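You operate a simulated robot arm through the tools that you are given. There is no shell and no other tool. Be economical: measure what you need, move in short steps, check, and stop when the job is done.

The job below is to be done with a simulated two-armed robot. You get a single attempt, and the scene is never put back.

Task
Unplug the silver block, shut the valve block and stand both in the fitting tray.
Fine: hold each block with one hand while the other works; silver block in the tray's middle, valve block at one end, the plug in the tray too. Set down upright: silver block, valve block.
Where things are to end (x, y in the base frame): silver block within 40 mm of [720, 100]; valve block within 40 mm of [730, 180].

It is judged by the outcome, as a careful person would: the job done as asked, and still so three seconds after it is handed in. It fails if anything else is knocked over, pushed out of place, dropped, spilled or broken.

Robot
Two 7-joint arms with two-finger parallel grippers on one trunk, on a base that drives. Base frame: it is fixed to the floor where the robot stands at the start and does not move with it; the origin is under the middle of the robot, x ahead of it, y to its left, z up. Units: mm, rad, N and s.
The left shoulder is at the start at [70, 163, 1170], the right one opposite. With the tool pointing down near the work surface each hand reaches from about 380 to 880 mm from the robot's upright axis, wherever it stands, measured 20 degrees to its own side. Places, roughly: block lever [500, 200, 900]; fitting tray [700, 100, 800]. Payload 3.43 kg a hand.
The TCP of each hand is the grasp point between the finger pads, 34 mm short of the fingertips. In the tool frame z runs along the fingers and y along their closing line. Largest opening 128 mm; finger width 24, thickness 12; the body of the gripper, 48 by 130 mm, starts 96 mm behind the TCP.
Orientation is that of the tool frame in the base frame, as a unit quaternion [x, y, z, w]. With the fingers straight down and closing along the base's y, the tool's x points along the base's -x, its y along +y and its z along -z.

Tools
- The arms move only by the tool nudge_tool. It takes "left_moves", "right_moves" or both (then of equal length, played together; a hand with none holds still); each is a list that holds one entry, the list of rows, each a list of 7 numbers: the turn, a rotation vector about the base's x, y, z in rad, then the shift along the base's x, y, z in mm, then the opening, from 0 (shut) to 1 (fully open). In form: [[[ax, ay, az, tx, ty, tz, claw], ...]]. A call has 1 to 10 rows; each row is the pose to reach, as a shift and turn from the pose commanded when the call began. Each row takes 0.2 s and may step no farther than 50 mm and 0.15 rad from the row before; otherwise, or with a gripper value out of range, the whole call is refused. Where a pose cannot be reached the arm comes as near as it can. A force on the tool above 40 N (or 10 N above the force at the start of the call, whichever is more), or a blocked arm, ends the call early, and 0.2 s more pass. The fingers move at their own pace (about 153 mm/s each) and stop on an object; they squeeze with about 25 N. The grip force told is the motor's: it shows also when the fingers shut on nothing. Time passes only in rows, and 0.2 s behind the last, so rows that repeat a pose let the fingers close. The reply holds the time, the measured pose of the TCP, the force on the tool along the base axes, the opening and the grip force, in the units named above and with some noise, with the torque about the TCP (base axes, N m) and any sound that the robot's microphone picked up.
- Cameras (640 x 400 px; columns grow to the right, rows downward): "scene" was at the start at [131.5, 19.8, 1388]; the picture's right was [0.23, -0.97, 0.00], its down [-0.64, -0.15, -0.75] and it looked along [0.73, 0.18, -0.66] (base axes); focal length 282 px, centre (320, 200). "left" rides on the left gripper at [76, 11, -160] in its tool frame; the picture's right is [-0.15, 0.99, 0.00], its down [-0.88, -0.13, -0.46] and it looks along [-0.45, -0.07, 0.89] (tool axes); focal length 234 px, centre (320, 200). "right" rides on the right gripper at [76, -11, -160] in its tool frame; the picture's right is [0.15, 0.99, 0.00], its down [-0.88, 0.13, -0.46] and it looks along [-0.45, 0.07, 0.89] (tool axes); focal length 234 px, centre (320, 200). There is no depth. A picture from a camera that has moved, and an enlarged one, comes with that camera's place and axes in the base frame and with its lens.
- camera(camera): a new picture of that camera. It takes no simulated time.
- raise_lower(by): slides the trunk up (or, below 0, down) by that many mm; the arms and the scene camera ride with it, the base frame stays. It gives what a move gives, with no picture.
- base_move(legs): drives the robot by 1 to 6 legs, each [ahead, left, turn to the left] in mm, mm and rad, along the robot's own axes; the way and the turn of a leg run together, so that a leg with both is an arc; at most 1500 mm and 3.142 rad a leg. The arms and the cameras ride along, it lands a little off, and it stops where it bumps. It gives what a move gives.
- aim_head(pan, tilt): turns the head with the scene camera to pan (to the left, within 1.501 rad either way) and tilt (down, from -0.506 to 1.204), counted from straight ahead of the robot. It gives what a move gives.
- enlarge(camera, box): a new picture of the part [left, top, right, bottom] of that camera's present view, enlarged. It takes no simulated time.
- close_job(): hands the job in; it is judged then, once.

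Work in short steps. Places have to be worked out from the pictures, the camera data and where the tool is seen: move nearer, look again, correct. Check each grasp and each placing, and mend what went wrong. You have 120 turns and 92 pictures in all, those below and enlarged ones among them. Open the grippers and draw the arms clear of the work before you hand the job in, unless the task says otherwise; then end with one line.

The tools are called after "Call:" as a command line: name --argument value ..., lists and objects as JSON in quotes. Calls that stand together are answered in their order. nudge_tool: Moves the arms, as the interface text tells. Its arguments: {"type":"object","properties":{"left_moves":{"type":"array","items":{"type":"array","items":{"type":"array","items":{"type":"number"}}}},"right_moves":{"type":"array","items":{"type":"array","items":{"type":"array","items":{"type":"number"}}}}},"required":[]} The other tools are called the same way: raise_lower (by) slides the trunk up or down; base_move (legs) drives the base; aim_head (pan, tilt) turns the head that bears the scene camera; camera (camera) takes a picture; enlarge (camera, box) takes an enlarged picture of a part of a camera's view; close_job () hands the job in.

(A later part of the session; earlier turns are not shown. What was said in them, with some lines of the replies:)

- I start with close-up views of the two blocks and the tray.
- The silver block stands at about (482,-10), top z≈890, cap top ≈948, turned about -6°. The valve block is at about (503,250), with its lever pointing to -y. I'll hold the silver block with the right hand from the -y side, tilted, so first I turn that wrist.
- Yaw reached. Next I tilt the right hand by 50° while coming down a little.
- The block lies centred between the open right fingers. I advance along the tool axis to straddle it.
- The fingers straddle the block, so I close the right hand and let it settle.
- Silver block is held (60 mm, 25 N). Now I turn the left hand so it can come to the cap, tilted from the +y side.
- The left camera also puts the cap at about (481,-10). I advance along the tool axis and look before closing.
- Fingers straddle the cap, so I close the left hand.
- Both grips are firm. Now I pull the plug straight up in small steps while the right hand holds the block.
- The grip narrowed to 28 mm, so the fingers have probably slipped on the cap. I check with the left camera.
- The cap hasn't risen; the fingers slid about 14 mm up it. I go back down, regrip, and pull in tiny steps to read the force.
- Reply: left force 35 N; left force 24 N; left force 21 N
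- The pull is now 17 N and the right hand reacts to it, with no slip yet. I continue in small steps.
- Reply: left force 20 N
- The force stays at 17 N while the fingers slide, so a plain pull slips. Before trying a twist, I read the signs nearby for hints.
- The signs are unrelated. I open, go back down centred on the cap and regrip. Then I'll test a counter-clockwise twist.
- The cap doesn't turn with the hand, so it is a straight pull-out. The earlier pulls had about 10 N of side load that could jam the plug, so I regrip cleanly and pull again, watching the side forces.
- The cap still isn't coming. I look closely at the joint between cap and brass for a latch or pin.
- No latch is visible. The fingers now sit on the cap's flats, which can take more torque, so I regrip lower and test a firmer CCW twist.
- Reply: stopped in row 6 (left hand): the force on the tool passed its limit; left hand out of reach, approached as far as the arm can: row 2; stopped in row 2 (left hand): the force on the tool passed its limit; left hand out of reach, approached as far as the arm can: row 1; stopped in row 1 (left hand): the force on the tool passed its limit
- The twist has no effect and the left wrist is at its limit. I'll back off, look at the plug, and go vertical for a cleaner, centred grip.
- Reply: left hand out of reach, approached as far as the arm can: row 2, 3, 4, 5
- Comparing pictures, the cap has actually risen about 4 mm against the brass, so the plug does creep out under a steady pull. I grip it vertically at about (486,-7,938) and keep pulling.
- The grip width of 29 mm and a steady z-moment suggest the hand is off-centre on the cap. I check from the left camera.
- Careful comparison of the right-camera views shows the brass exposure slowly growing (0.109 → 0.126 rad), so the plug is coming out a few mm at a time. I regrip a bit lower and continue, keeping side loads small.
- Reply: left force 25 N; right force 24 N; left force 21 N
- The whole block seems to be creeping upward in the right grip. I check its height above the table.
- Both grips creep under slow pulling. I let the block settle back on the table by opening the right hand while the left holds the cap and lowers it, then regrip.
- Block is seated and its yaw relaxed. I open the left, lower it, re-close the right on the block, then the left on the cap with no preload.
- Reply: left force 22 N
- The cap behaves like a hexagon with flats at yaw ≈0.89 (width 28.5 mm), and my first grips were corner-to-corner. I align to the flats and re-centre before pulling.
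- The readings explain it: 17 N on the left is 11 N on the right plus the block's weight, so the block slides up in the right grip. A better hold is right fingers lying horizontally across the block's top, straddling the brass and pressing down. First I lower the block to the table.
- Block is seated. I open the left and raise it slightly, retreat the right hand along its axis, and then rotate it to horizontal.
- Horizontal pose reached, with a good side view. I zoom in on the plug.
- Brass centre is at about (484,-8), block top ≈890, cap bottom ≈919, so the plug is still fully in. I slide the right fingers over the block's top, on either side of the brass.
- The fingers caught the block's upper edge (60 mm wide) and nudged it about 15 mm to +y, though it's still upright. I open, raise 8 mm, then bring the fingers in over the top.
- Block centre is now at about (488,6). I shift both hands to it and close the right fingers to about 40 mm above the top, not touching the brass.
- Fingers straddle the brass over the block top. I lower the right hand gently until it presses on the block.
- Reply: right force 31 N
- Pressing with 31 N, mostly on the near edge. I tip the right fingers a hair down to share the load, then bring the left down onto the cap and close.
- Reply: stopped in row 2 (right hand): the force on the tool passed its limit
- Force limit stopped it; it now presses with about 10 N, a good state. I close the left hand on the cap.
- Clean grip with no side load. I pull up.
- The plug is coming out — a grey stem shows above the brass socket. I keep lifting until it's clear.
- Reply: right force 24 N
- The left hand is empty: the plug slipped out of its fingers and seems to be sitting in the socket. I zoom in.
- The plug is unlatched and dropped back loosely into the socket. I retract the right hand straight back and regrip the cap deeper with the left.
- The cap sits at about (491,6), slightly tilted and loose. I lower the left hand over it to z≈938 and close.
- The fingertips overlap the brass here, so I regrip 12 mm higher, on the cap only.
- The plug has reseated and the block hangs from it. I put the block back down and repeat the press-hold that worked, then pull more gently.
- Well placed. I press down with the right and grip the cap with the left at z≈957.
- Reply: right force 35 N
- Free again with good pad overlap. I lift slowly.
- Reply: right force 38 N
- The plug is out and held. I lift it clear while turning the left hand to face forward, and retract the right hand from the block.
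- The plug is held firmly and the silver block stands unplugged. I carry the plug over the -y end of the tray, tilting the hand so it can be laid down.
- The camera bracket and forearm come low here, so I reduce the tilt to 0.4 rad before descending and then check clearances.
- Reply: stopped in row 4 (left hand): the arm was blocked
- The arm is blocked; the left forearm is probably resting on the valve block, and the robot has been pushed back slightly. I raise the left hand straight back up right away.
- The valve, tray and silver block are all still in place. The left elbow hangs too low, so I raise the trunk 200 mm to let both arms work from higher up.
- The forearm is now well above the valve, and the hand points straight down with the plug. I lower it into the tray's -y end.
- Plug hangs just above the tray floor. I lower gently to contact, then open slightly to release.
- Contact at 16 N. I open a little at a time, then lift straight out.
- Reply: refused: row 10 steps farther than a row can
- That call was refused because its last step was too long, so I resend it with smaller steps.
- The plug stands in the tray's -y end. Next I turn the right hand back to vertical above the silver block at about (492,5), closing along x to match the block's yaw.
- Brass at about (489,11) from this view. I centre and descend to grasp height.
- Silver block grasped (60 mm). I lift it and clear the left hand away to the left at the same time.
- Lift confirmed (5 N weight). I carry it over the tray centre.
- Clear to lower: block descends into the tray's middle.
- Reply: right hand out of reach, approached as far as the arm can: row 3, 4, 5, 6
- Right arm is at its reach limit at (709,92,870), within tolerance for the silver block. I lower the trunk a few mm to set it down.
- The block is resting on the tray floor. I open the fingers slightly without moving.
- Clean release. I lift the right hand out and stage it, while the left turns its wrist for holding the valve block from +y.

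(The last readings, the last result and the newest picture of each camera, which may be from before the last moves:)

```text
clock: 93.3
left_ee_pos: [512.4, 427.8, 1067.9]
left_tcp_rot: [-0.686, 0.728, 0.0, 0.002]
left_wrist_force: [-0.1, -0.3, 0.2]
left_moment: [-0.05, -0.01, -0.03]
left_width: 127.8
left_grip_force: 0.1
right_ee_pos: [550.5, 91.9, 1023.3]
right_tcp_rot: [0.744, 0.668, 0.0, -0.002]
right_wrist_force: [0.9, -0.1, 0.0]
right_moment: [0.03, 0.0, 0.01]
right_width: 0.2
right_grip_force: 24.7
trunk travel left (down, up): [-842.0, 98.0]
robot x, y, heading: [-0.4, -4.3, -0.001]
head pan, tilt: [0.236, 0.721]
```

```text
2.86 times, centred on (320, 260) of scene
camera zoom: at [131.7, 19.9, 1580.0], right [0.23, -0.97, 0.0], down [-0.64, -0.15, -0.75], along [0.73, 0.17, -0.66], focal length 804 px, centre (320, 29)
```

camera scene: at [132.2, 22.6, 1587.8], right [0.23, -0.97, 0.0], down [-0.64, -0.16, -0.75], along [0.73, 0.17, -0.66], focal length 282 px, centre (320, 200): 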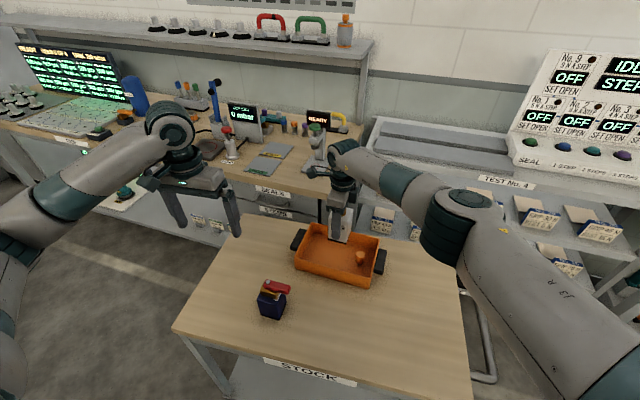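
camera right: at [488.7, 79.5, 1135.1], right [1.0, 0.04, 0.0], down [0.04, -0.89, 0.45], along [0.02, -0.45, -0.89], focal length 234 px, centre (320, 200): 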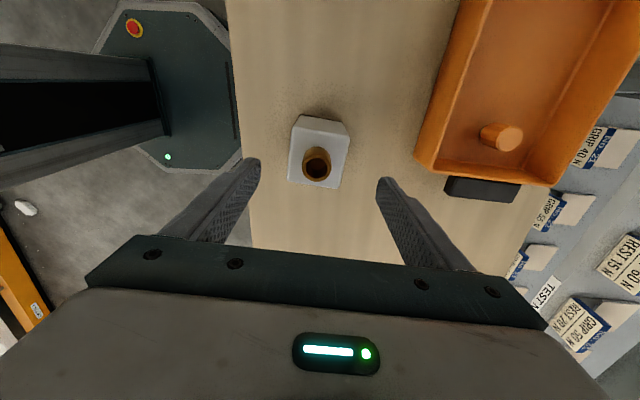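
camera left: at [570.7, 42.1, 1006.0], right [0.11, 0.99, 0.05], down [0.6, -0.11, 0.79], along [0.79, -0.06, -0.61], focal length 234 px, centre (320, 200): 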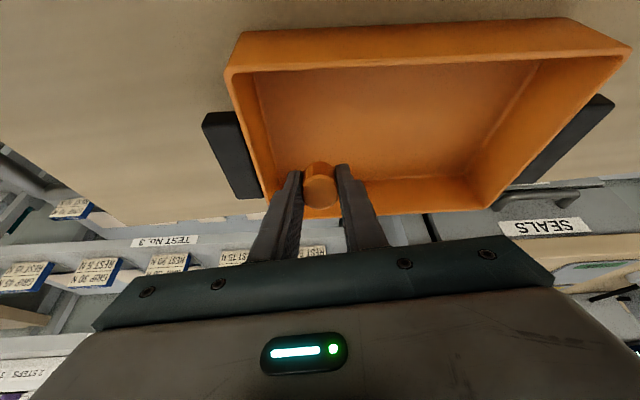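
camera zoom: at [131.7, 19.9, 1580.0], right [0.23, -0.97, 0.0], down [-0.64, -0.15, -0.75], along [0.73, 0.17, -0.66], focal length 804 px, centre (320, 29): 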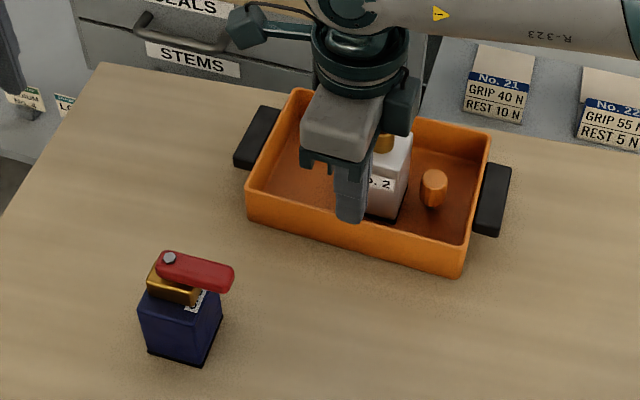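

Silver stands in the tray beside the plug. I tilt the left hand by 50° and bring it to a standoff behind the valve block.

Call:
nudge_tool --left_moves '[[[-0.145, 0.0087, 0, 0, 0, -10, 1], [-0.289, 0.0174, 0, 0, 0, -30, 1], [-0.434, 0.026, 0, 0, -5, -50, 1], [-0.579, 0.0348, 0, 0, -15, -75, 1], [-0.723, 0.0435, 0, -1, -40, -100, 1], [-0.868, 0.052, 0, -2, -64, -128, 1]]]'

Call:
camera --camera "left"

```text
clock: 94.7
left_ee_pos: [511.3, 365.4, 938.4]
left_tcp_rot: [-0.622, 0.66, -0.29, -0.306]
left_wrist_force: [-0.6, -0.6, -0.3]
left_moment: [0.0, 0.02, -0.02]
left_width: 128.1
left_grip_force: 0.1
right_ee_pos: [550.5, 91.4, 1023.8]
right_tcp_rot: [0.744, 0.668, 0.0, -0.002]
right_wrist_force: [0.1, -0.8, 0.5]
right_moment: [0.0, 0.02, -0.03]
right_width: 0.0
right_grip_force: 24.8
trunk travel left (down, up): [-842.0, 98.0]
robot x, y, heading: [-0.4, -1.5, 0.003]
head pan, tilt: [0.236, 0.721]
```

```text
12 pictures are left
camera left: at [503.8, 439.7, 1099.1], right [-0.98, 0.15, -0.11], down [0.18, 0.91, -0.38], along [0.05, -0.39, -0.92], focal length 234 px, centre (320, 200)
```

left: 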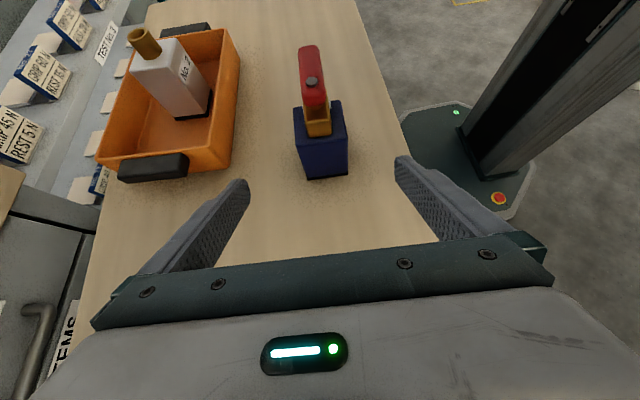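

The valve block is centred between the fingers. I advance and close on it.

Call:
nudge_tool --left_moves '[[[0, 0, 0, -2, -29, -24, 1], [0, 0, 0, -4, -58, -48, 1], [0, 0, 0, -6, -87, -72, 0.9], [0, 0, 0, -8, -113, -94, 0.8], [0, 0, 0, -8, -113, -94, 0.5], [0, 0, 0, -8, -113, -94, 0.3], [0, 0, 0, -8, -113, -94, 0.2], [0, 0, 0, -8, -113, -94, 0.2]]]'

Call:
camera --camera "left"

```text
clock: 96.5
left_ee_pos: [503.5, 250.3, 846.1]
left_tcp_rot: [-0.622, 0.66, -0.29, -0.305]
left_wrist_force: [-1.1, -2.1, -0.2]
left_moment: [0.04, 0.15, 0.05]
left_width: 60.3
left_grip_force: 25.3
right_ee_pos: [552.0, 92.2, 1023.8]
right_tcp_rot: [0.744, 0.669, 0.001, -0.003]
right_wrist_force: [-0.4, -0.5, 0.9]
right_moment: [0.01, -0.03, 0.03]
right_width: 0.1
right_grip_force: 24.8
trunk travel left (down, up): [-842.0, 98.0]
robot x, y, heading: [1.1, -0.0, 0.001]
head pan, tilt: [0.236, 0.721]
```

```text
11 pictures are left
camera left: at [495.3, 325.1, 1005.6], right [-0.98, 0.15, -0.11], down [0.18, 0.91, -0.38], along [0.05, -0.39, -0.92], focal length 234 px, centre (320, 200)
```

left: 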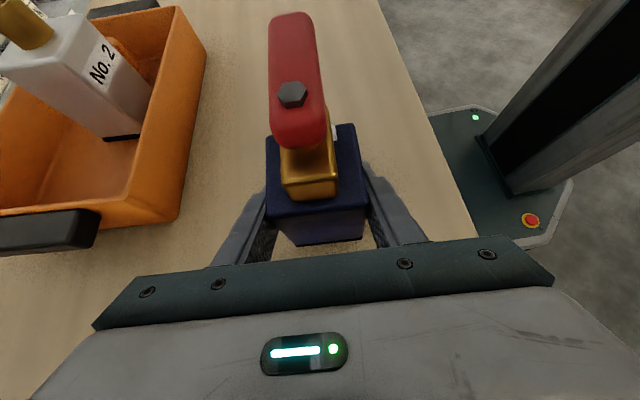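

Valve block held (60 mm). The lever runs from the pivot at (503,249) to its tip at (499,195). I bring the closed right fingers down beside the lever on its +x side to push it clockwise, the usual shut direction.

Call:
nudge_tool --right_moves '[[[0, 0, 0, -3, 40, 0, 0], [0, 0, 0, -6, 80, 0, 0], [0, 0, 0, -10, 111, 0, 0], [0, 0, 0, -10, 111, -40, 0], [0, 0, 0, -12, 111, -78, 0]]]'

Call:
nudge_tool --right_moves '[[[0, 0, 0, -6, 0, 0, 0], [0, 0, 0, -12, 0, 0, 0], [0, 0, 0, -18, 0, 0, 0], [0, 0, 0, -24, 0, 0, 0]]]'

Call:
camera --camera "left"

```text
clock: 97.7
left_ee_pos: [503.1, 250.7, 844.8]
left_tcp_rot: [-0.623, 0.66, -0.29, -0.305]
left_wrist_force: [1.2, -0.8, -0.4]
left_moment: [0.07, 0.04, 0.0]
left_width: 59.8
left_grip_force: 24.9
right_ee_pos: [539.3, 204.4, 945.3]
right_tcp_rot: [0.744, 0.668, 0.0, -0.002]
right_wrist_force: [-0.2, -0.2, -0.8]
right_moment: [-0.04, 0.0, 0.01]
right_width: 0.0
right_grip_force: 25.3
trunk travel left (down, up): [-842.0, 98.0]
robot x, y, heading: [1.3, 2.9, 0.003]
head pan, tilt: [0.236, 0.721]
```

```text
clock: 98.7
left_ee_pos: [502.6, 250.6, 844.9]
left_tcp_rot: [-0.622, 0.66, -0.289, -0.306]
left_wrist_force: [-4.5, 1.7, 0.0]
left_moment: [0.0, -0.32, -0.22]
left_width: 60.0
left_grip_force: 25.2
right_ee_pos: [516.3, 203.0, 945.0]
right_tcp_rot: [0.745, 0.667, 0.001, -0.002]
right_wrist_force: [4.3, -2.1, -0.1]
right_moment: [-0.07, -0.13, -0.07]
right_width: 0.0
right_grip_force: 25.4
trunk travel left (down, up): [-842.0, 98.0]
robot x, y, heading: [3.8, 0.2, -0.002]
head pan, tilt: [0.236, 0.721]
```

```text
10 pictures are left
camera left: at [495.3, 325.4, 1005.6], right [-0.98, 0.15, -0.11], down [0.19, 0.91, -0.38], along [0.05, -0.39, -0.92], focal length 234 px, centre (320, 200)
```

left: 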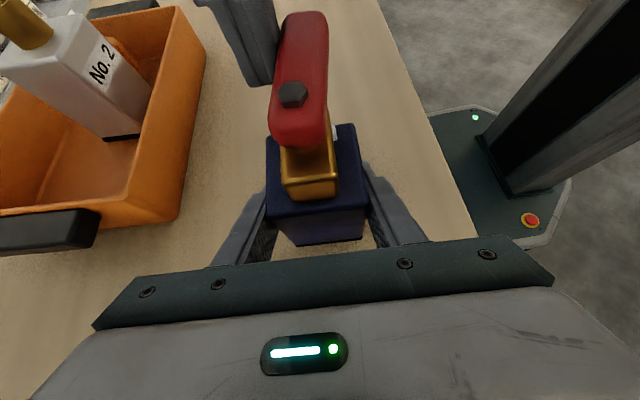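

The lever moves clockwise with about 4 N. I follow its arc around the pivot toward -x.

Call:
nudge_tool --right_moves '[[[0, 0, 0, -8, -2.5, 0, 0], [0, 0, 0, -16, -4.5, 0, 0], [0, 0, 0, -24, -3.5, 0, 0], [0, 0, 0, -33, -0.5, 0, 0], [0, 0, 0, -41, 4, 0, 0], [0, 0, 0, -48, 9, 0, 0], [0, 0, 0, -53, 16, 0, 0], [0, 0, 0, -58, 23, 0, 0]]]'

Call:
camera --camera "left"

```text
clock: 100.5
left_ee_pos: [503.0, 251.9, 844.7]
left_tcp_rot: [-0.622, 0.661, -0.289, -0.305]
left_wrist_force: [-1.3, 0.2, -0.5]
left_moment: [0.1, 0.04, 0.03]
left_width: 60.0
left_grip_force: 24.5
right_ee_pos: [456.2, 226.8, 944.3]
right_tcp_rot: [0.744, 0.668, 0.001, -0.002]
right_wrist_force: [-0.4, -0.4, -1.0]
right_moment: [0.0, 0.03, 0.0]
right_width: 0.0
right_grip_force: 24.9
trunk travel left (down, up): [-842.0, 98.0]
robot x, y, heading: [0.9, 3.2, 0.0]
head pan, tilt: [0.236, 0.721]
```

```text
9 pictures are left
camera left: at [495.5, 325.7, 1005.6], right [-0.98, 0.15, -0.11], down [0.18, 0.91, -0.38], along [0.05, -0.39, -0.92], focal length 234 px, centre (320, 200)
```

left: 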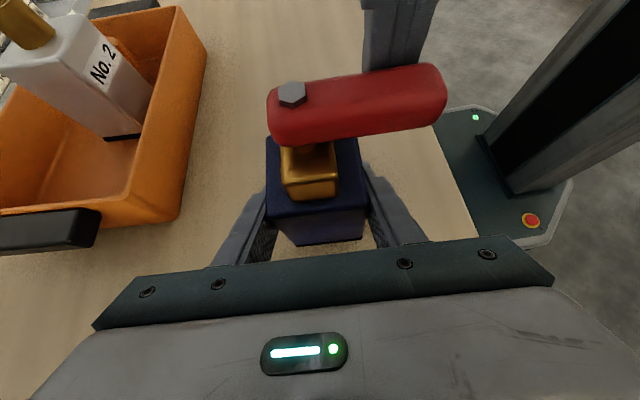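

The lever is roughly perpendicular now. I nudge a little further to feel for the stop.

Call:
nudge_tool --right_moves '[[[0, 0, 0, -1, 3, 0, 0], [0, 0, 0, -1.5, 6, 0, 0]]]'

Call:
nudge_tool --right_moves '[[[0, 0, 0, 0, 2, 0, 0], [0, 0, 0, 0, 4, 0, 0]]]'

Call:
camera --camera "left"

```text
clock: 101.1
left_ee_pos: [502.6, 251.5, 845.8]
left_tcp_rot: [-0.622, 0.661, -0.288, -0.305]
left_wrist_force: [-1.3, 13.5, 0.3]
left_moment: [-0.81, 0.21, -0.67]
left_width: 59.9
left_grip_force: 25.0
right_ee_pos: [455.7, 230.3, 944.6]
right_tcp_rot: [0.745, 0.667, -0.001, -0.001]
right_wrist_force: [0.1, -13.7, -1.0]
right_moment: [-0.38, -0.24, 0.02]
right_width: 0.3
right_grip_force: 25.1
trunk travel left (down, up): [-842.0, 98.0]
robot x, y, heading: [-1.7, -0.5, 0.0]
head pan, tilt: [0.236, 0.721]
```

```text
clock: 101.7
left_ee_pos: [501.8, 252.2, 846.0]
left_tcp_rot: [-0.622, 0.66, -0.29, -0.305]
left_wrist_force: [-2.1, 16.8, 4.7]
left_moment: [-0.45, -0.04, -0.76]
left_width: 59.6
left_grip_force: 25.7
right_ee_pos: [454.1, 236.9, 945.5]
right_tcp_rot: [0.744, 0.668, 0.001, -0.002]
right_wrist_force: [2.9, -13.3, 4.1]
right_moment: [-0.3, -0.04, -0.02]
right_width: 0.2
right_grip_force: 24.8
trunk travel left (down, up): [-842.0, 98.0]
robot x, y, heading: [-0.3, -2.8, 0.001]
head pan, tilt: [0.236, 0.721]
```

```text
8 pictures are left
camera left: at [495.0, 325.9, 1006.7], right [-0.98, 0.15, -0.12], down [0.18, 0.91, -0.38], along [0.05, -0.39, -0.92], focal length 234 px, centre (320, 200)
```

left: 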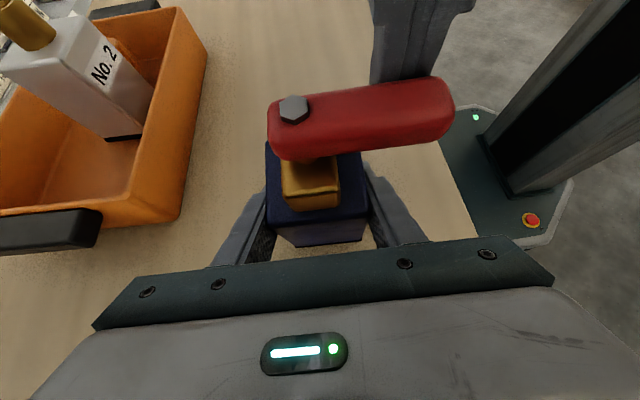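

The force jumped to 13 N: that is the stop, with the lever square across the block, so the valve is shut. I back the right hand off and move it away.

Call:
nudge_tool --right_moves '[[[0, 0, 0, 0, -8, 0, 0], [0, 0, 0, 0, -20, 0, 0], [0, 0, 0, 0, -40, 20, 0], [0, 0, 0, 0, -70, 50, 0], [0, 0, 0, 0, -110, 75, 0], [0, 0, 0, 0, -155, 90, 0], [0, 0, 0, 0, -200, 100, 0], [0, 0, 0, 0, -245, 110, 0], [0, 0, 0, 0, -290, 120, 0], [0, 0, 0, 0, -335, 120, 0]]]'

Call:
enlarge --camera "scene" --box '[220, 190, 420, 330]'

```text
clock: 103.9
left_ee_pos: [501.2, 249.9, 845.3]
left_tcp_rot: [-0.623, 0.66, -0.289, -0.304]
left_wrist_force: [1.8, -2.0, 2.6]
left_moment: [0.18, 0.14, 0.03]
left_width: 59.9
left_grip_force: 24.9
right_ee_pos: [455.0, -101.2, 1064.9]
right_tcp_rot: [0.744, 0.668, 0.002, -0.004]
right_wrist_force: [0.6, -0.6, 0.1]
right_moment: [0.02, 0.01, -0.01]
right_width: 0.1
right_grip_force: 24.8
trunk travel left (down, up): [-842.0, 98.0]
robot x, y, heading: [-1.6, 3.8, 0.004]
head pan, tilt: [0.236, 0.721]
```

```text
2.86 times, centred on (320, 260) of scene
camera zoom: at [131.0, 16.2, 1580.0], right [0.23, -0.97, 0.0], down [-0.64, -0.15, -0.75], along [0.73, 0.18, -0.66], focal length 804 px, centre (320, 29)
```

zoom: 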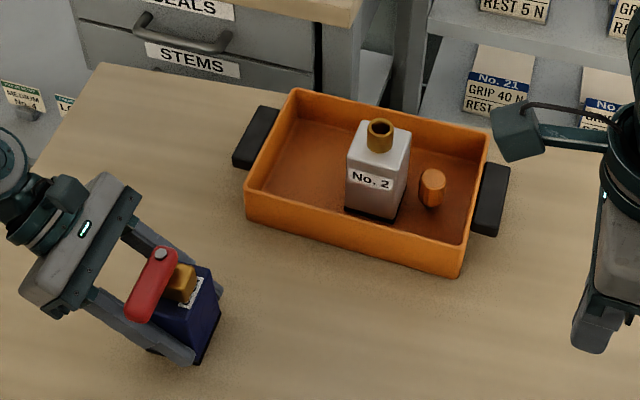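

Lever is across the block. I open and re-close the left hand once so the block sits flat, then lift.

Call:
nudge_tool --left_moves '[[[0, 0, 0, 0, 0, 0, 0.55], [0, 0, 0, 0, 0, 0, 0.55], [0, 0, 0, 2, 0, 0, 0.55], [0, 0, 0, 2, 0, 0, 0.3], [0, 0, 0, 2, 0, 0, 0.2], [0, 0, 0, 2, 0, 0, 0.2], [0, 0, 0, 2, 0, 0, 0.2]]]'

Call:
nudge_tool --left_moves '[[[0, 0, 0, 0, 0, 6, 0.2], [0, 0, 0, 0, 0, 20, 0.2], [0, 0, 0, 0, 0, 45, 0.2], [0, 0, 0, 0, 0, 70, 0.2], [0, 0, 0, 0, 0, 95, 0.2], [0, 0, 0, 0, 0, 110, 0.2]]]'

Call:
camera --camera "scene"

```text
clock: 105.5
left_ee_pos: [503.3, 251.1, 845.9]
left_tcp_rot: [-0.622, 0.661, -0.288, -0.305]
left_wrist_force: [-2.9, -1.1, -0.4]
left_moment: [-0.05, 0.33, 0.01]
left_width: 60.0
left_grip_force: 25.1
right_ee_pos: [456.0, -99.4, 1066.0]
right_tcp_rot: [0.744, 0.668, 0.001, -0.003]
right_wrist_force: [0.0, -0.9, -0.3]
right_moment: [0.0, -0.01, 0.03]
right_width: 0.0
right_grip_force: 24.9
trunk travel left (down, up): [-842.0, 98.0]
robot x, y, heading: [-3.7, -2.8, 0.008]
head pan, tilt: [0.236, 0.721]
```

```text
clock: 106.9
left_ee_pos: [503.7, 249.4, 954.3]
left_tcp_rot: [-0.622, 0.661, -0.288, -0.305]
left_wrist_force: [-0.4, 0.4, -6.4]
left_moment: [0.04, -0.02, 0.02]
left_width: 59.8
left_grip_force: 24.9
right_ee_pos: [455.5, -99.0, 1065.4]
right_tcp_rot: [0.744, 0.668, 0.001, -0.003]
right_wrist_force: [0.2, 0.8, -0.2]
right_moment: [0.01, 0.01, 0.01]
right_width: 0.1
right_grip_force: 24.6
trunk travel left (down, up): [-842.0, 98.0]
robot x, y, heading: [0.5, -2.0, -0.0]
head pan, tilt: [0.236, 0.721]
```

```text
6 pictures are left
camera scene: at [132.0, 19.9, 1579.9], right [0.23, -0.97, 0.0], down [-0.64, -0.15, -0.75], along [0.73, 0.17, -0.66], focal length 282 px, centre (320, 200)
```

scene: 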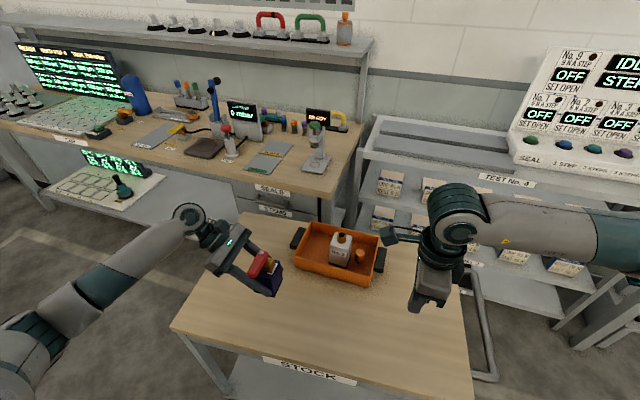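

Lifted (6.4 N). I carry it over the tray's +y end to about (727,172).

Call:
nudge_tool --left_moves '[[[0, 0, 0, 32, -11, 0, 0.2], [0, 0, 0, 64, -22, 0, 0.2], [0, 0, 0, 96, -33, 0, 0.2], [0, 0, 0, 128, -44, 0, 0.2], [0, 0, 0, 160, -56, 0, 0.2], [0, 0, 0, 192, -67, 0, 0.2], [0, 0, 0, 224, -78, 0, 0.2], [0, 0, 0, 224, -78, 0, 0.2]]]'

Call:
enlarge --camera "scene" --box '[230, 180, 430, 320]'

```text
clock: 108.7
left_ee_pos: [728.2, 173.7, 953.2]
left_tcp_rot: [-0.622, 0.661, -0.289, -0.305]
left_wrist_force: [-0.9, 0.1, -5.7]
left_moment: [0.03, -0.01, 0.07]
left_width: 60.0
left_grip_force: 25.2
right_ee_pos: [456.2, -99.6, 1065.1]
right_tcp_rot: [0.744, 0.668, 0.0, -0.003]
right_wrist_force: [0.5, -0.5, -0.1]
right_moment: [-0.01, 0.0, 0.0]
right_width: 0.0
right_grip_force: 25.1
trunk travel left (down, up): [-842.0, 98.0]
robot x, y, heading: [-1.4, -1.5, 0.002]
head pan, tilt: [0.236, 0.721]
```

```text
2.86 times, centred on (330, 250) of scene
camera zoom: at [131.5, 20.8, 1580.0], right [0.23, -0.97, 0.0], down [-0.64, -0.15, -0.75], along [0.73, 0.17, -0.66], focal length 804 px, centre (291, 57)
```

zoom: 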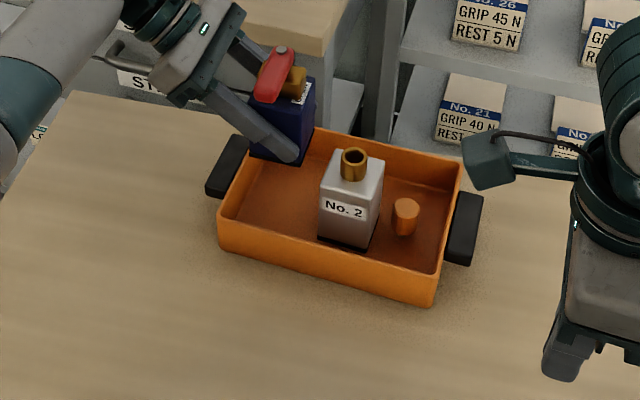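

Position looks right and clear of the silver block. I lower into the tray.

Call:
nudge_tool --left_moves '[[[0, 0, 0, 0, 0, -30, 0.2], [0, 0, 0, 0, 0, -60, 0.2], [0, 0, 0, 0, 0, -82, 0.2], [0, 0, 0, 0, 0, -92, 0.2]]]'

Call:
nudge_tool --left_moves '[[[0, 0, 0, 0, 0, -3, 0.2], [0, 0, 0, 0, 0, -6, 0.2], [0, 0, 0, 0, 0, -9, 0.2]]]'

```text
clock: 109.7
left_ee_pos: [730.5, 171.7, 861.2]
left_tcp_rot: [-0.622, 0.66, -0.289, -0.305]
left_wrist_force: [1.0, -0.1, -6.5]
left_moment: [0.01, -0.04, 0.01]
left_width: 59.9
left_grip_force: 24.7
right_ee_pos: [456.7, -99.6, 1063.6]
right_tcp_rot: [0.745, 0.667, 0.0, -0.002]
right_wrist_force: [0.6, 1.0, -0.5]
right_moment: [-0.01, -0.01, 0.03]
right_width: 0.2
right_grip_force: 24.8
trunk travel left (down, up): [-842.0, 98.0]
robot x, y, heading: [-2.8, -3.7, -0.001]
head pan, tilt: [0.236, 0.721]
```

```text
clock: 110.5
left_ee_pos: [729.2, 172.0, 852.9]
left_tcp_rot: [-0.623, 0.66, -0.289, -0.305]
left_wrist_force: [-0.6, 0.4, -6.4]
left_moment: [0.01, -0.04, -0.01]
left_width: 60.0
left_grip_force: 25.1
right_ee_pos: [455.6, -98.8, 1064.1]
right_tcp_rot: [0.745, 0.667, 0.001, -0.003]
right_wrist_force: [-0.5, 1.0, -0.7]
right_moment: [0.01, 0.01, 0.0]
right_width: 0.3
right_grip_force: 24.9
trunk travel left (down, up): [-842.0, 98.0]
robot x, y, heading: [-0.6, 3.0, -0.0]
head pan, tilt: [0.236, 0.721]
```

Still hanging free (6.4 N), so I lower in 1–2 mm steps to contact.

Call:
nudge_tool --left_moves '[[[0, 0, 0, 0, 0, -1.5, 0.2], [0, 0, 0, 0, 0, -3, 0.2]]]'

```text
clock: 111.1
left_ee_pos: [728.7, 173.5, 851.5]
left_tcp_rot: [-0.623, 0.66, -0.289, -0.305]
left_wrist_force: [-0.2, 0.5, -3.7]
left_moment: [0.05, 0.09, -0.02]
left_width: 59.8
left_grip_force: 25.0
right_ee_pos: [455.6, -98.8, 1064.5]
right_tcp_rot: [0.745, 0.667, 0.002, -0.003]
right_wrist_force: [0.5, 0.4, 0.0]
right_moment: [-0.03, 0.0, 0.01]
right_width: 0.0
right_grip_force: 24.8
trunk travel left (down, up): [-842.0, 98.0]
robot x, y, heading: [-1.7, -0.8, 0.003]
head pan, tilt: [0.236, 0.721]
```

Contact is starting. I lower 1.5 mm more, then open slightly.

Call:
nudge_tool --left_moves '[[[0, 0, 0, 0, 0, -1.5, 0.2], [0, 0, 0, 0, 0, -1.5, 0.52], [0, 0, 0, 0, 0, -1.5, 0.6], [0, 0, 0, 0, 0, -1.5, 0.6]]]'

Call:
enlarge --camera "scene" --box '[230, 180, 430, 320]'

```text
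clock: 112.1
left_ee_pos: [729.7, 172.7, 849.8]
left_tcp_rot: [-0.623, 0.66, -0.29, -0.305]
left_wrist_force: [0.7, -0.3, -0.4]
left_moment: [0.02, 0.02, -0.02]
left_width: 77.0
left_grip_force: 0.1
right_ee_pos: [456.1, -100.3, 1064.8]
right_tcp_rot: [0.744, 0.668, 0.002, -0.004]
right_wrist_force: [-0.4, -0.1, 0.1]
right_moment: [0.03, -0.01, 0.0]
right_width: 0.3
right_grip_force: 25.3
trunk travel left (down, up): [-842.0, 98.0]
robot x, y, heading: [0.5, -4.3, -0.004]
head pan, tilt: [0.236, 0.721]
```

```text
2.86 times, centred on (330, 250) of scene
camera zoom: at [131.5, 19.4, 1580.0], right [0.23, -0.97, 0.0], down [-0.64, -0.15, -0.75], along [0.73, 0.18, -0.66], focal length 804 px, centre (291, 57)
```

zoom: 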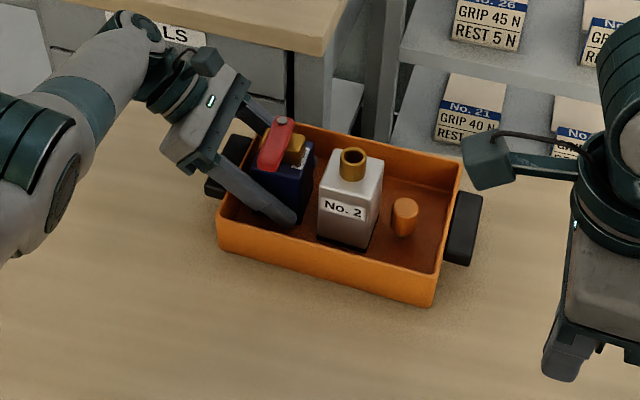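

Both blocks stand upright in the tray. I retract the left hand back along its own axis, then up and away.

Call:
nudge_tool --left_moves '[[[0, 0, 0, 2, 25, 21, 0.6], [0, 0, 0, 3.5, 55, 46, 0.6], [0, 0, 0, 5, 85, 72, 0.6], [0, 0, 0, 7, 114, 97, 0.6], [0, 0, 0, 0, 140, 130, 0.6], [0, 0, 0, -20, 160, 165, 0.6], [0, 0, 0, -50, 180, 195, 0.6], [0, 0, 0, -80, 200, 215, 0.6]]]'

Call:
enlarge --camera "scene" --box '[250, 190, 410, 310]'

```text
clock: 113.9
left_ee_pos: [647.5, 374.3, 1064.4]
left_tcp_rot: [-0.621, 0.661, -0.29, -0.305]
left_wrist_force: [-0.7, 0.0, 0.7]
left_moment: [0.02, 0.0, 0.04]
left_width: 76.9
left_grip_force: 0.1
right_ee_pos: [454.4, -98.2, 1065.5]
right_tcp_rot: [0.745, 0.667, 0.0, -0.002]
right_wrist_force: [0.5, -0.1, -0.1]
right_moment: [-0.02, -0.04, -0.01]
right_width: 0.2
right_grip_force: 25.1
trunk travel left (down, up): [-842.0, 98.0]
robot x, y, heading: [-1.0, 0.3, -0.001]
head pan, tilt: [0.236, 0.721]
```

```text
3.33 times, centred on (330, 250) of scene
camera zoom: at [129.7, 20.8, 1580.1], right [0.23, -0.97, 0.0], down [-0.64, -0.15, -0.75], along [0.73, 0.17, -0.66], focal length 939 px, centre (287, 33)
```

zoom: 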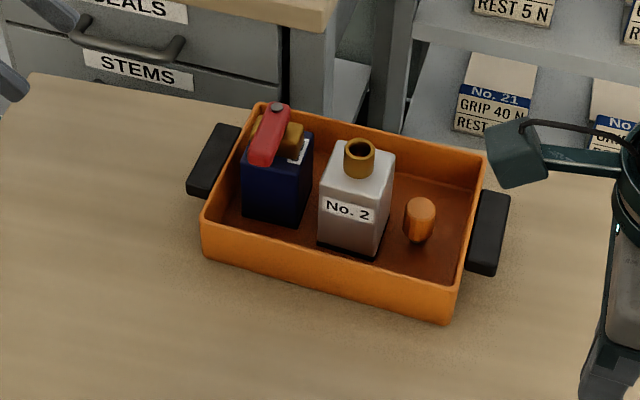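

Silver (≈711,92), valve (≈729,172, lever across) and plug are all in the tray, standing. I open the right gripper before handing in.

Call:
nudge_tool --right_moves '[[[0, 0, 0, 0, -10, 10, 0.6], [0, 0, 0, 0, -20, 20, 0.8], [0, 0, 0, 0, -20, 20, 0.8]]]' --left_moves '[[[0, 0, 0, 0, 5, 5, 0.8], [0, 0, 0, 0, 10, 10, 0.8], [0, 0, 0, 0, 10, 10, 0.8]]]'

```text
clock: 114.7
left_ee_pos: [649.8, 382.8, 1074.7]
left_tcp_rot: [-0.622, 0.661, -0.288, -0.306]
left_wrist_force: [0.2, 0.1, 0.5]
left_moment: [0.05, 0.01, 0.02]
left_width: 102.1
left_grip_force: 0.0
right_ee_pos: [455.2, -119.0, 1084.3]
right_tcp_rot: [0.744, 0.668, 0.001, -0.003]
right_wrist_force: [-0.3, -0.2, -0.4]
right_moment: [-0.04, 0.03, 0.03]
right_width: 102.3
right_grip_force: 0.0
trunk travel left (down, up): [-842.0, 98.0]
robot x, y, heading: [2.2, -2.0, -0.0]
head pan, tilt: [0.236, 0.721]
```

Grippers are open and clear, so I hand the job in.

Call:
close_job

```text
The job is handed in.
```

I handed the job in with the silver block unplugged at about (711, 92) in the tray's middle, the valve block shut at about (729, 172) at the +y end, both standing upright, and the plug standing at the other end of the tray. Along the way the plug once slipped back into its socket and had to be pulled again, and the left arm was once blocked, apparently by the valve block; pictures afterwards showed nothing knocked over or out of place.
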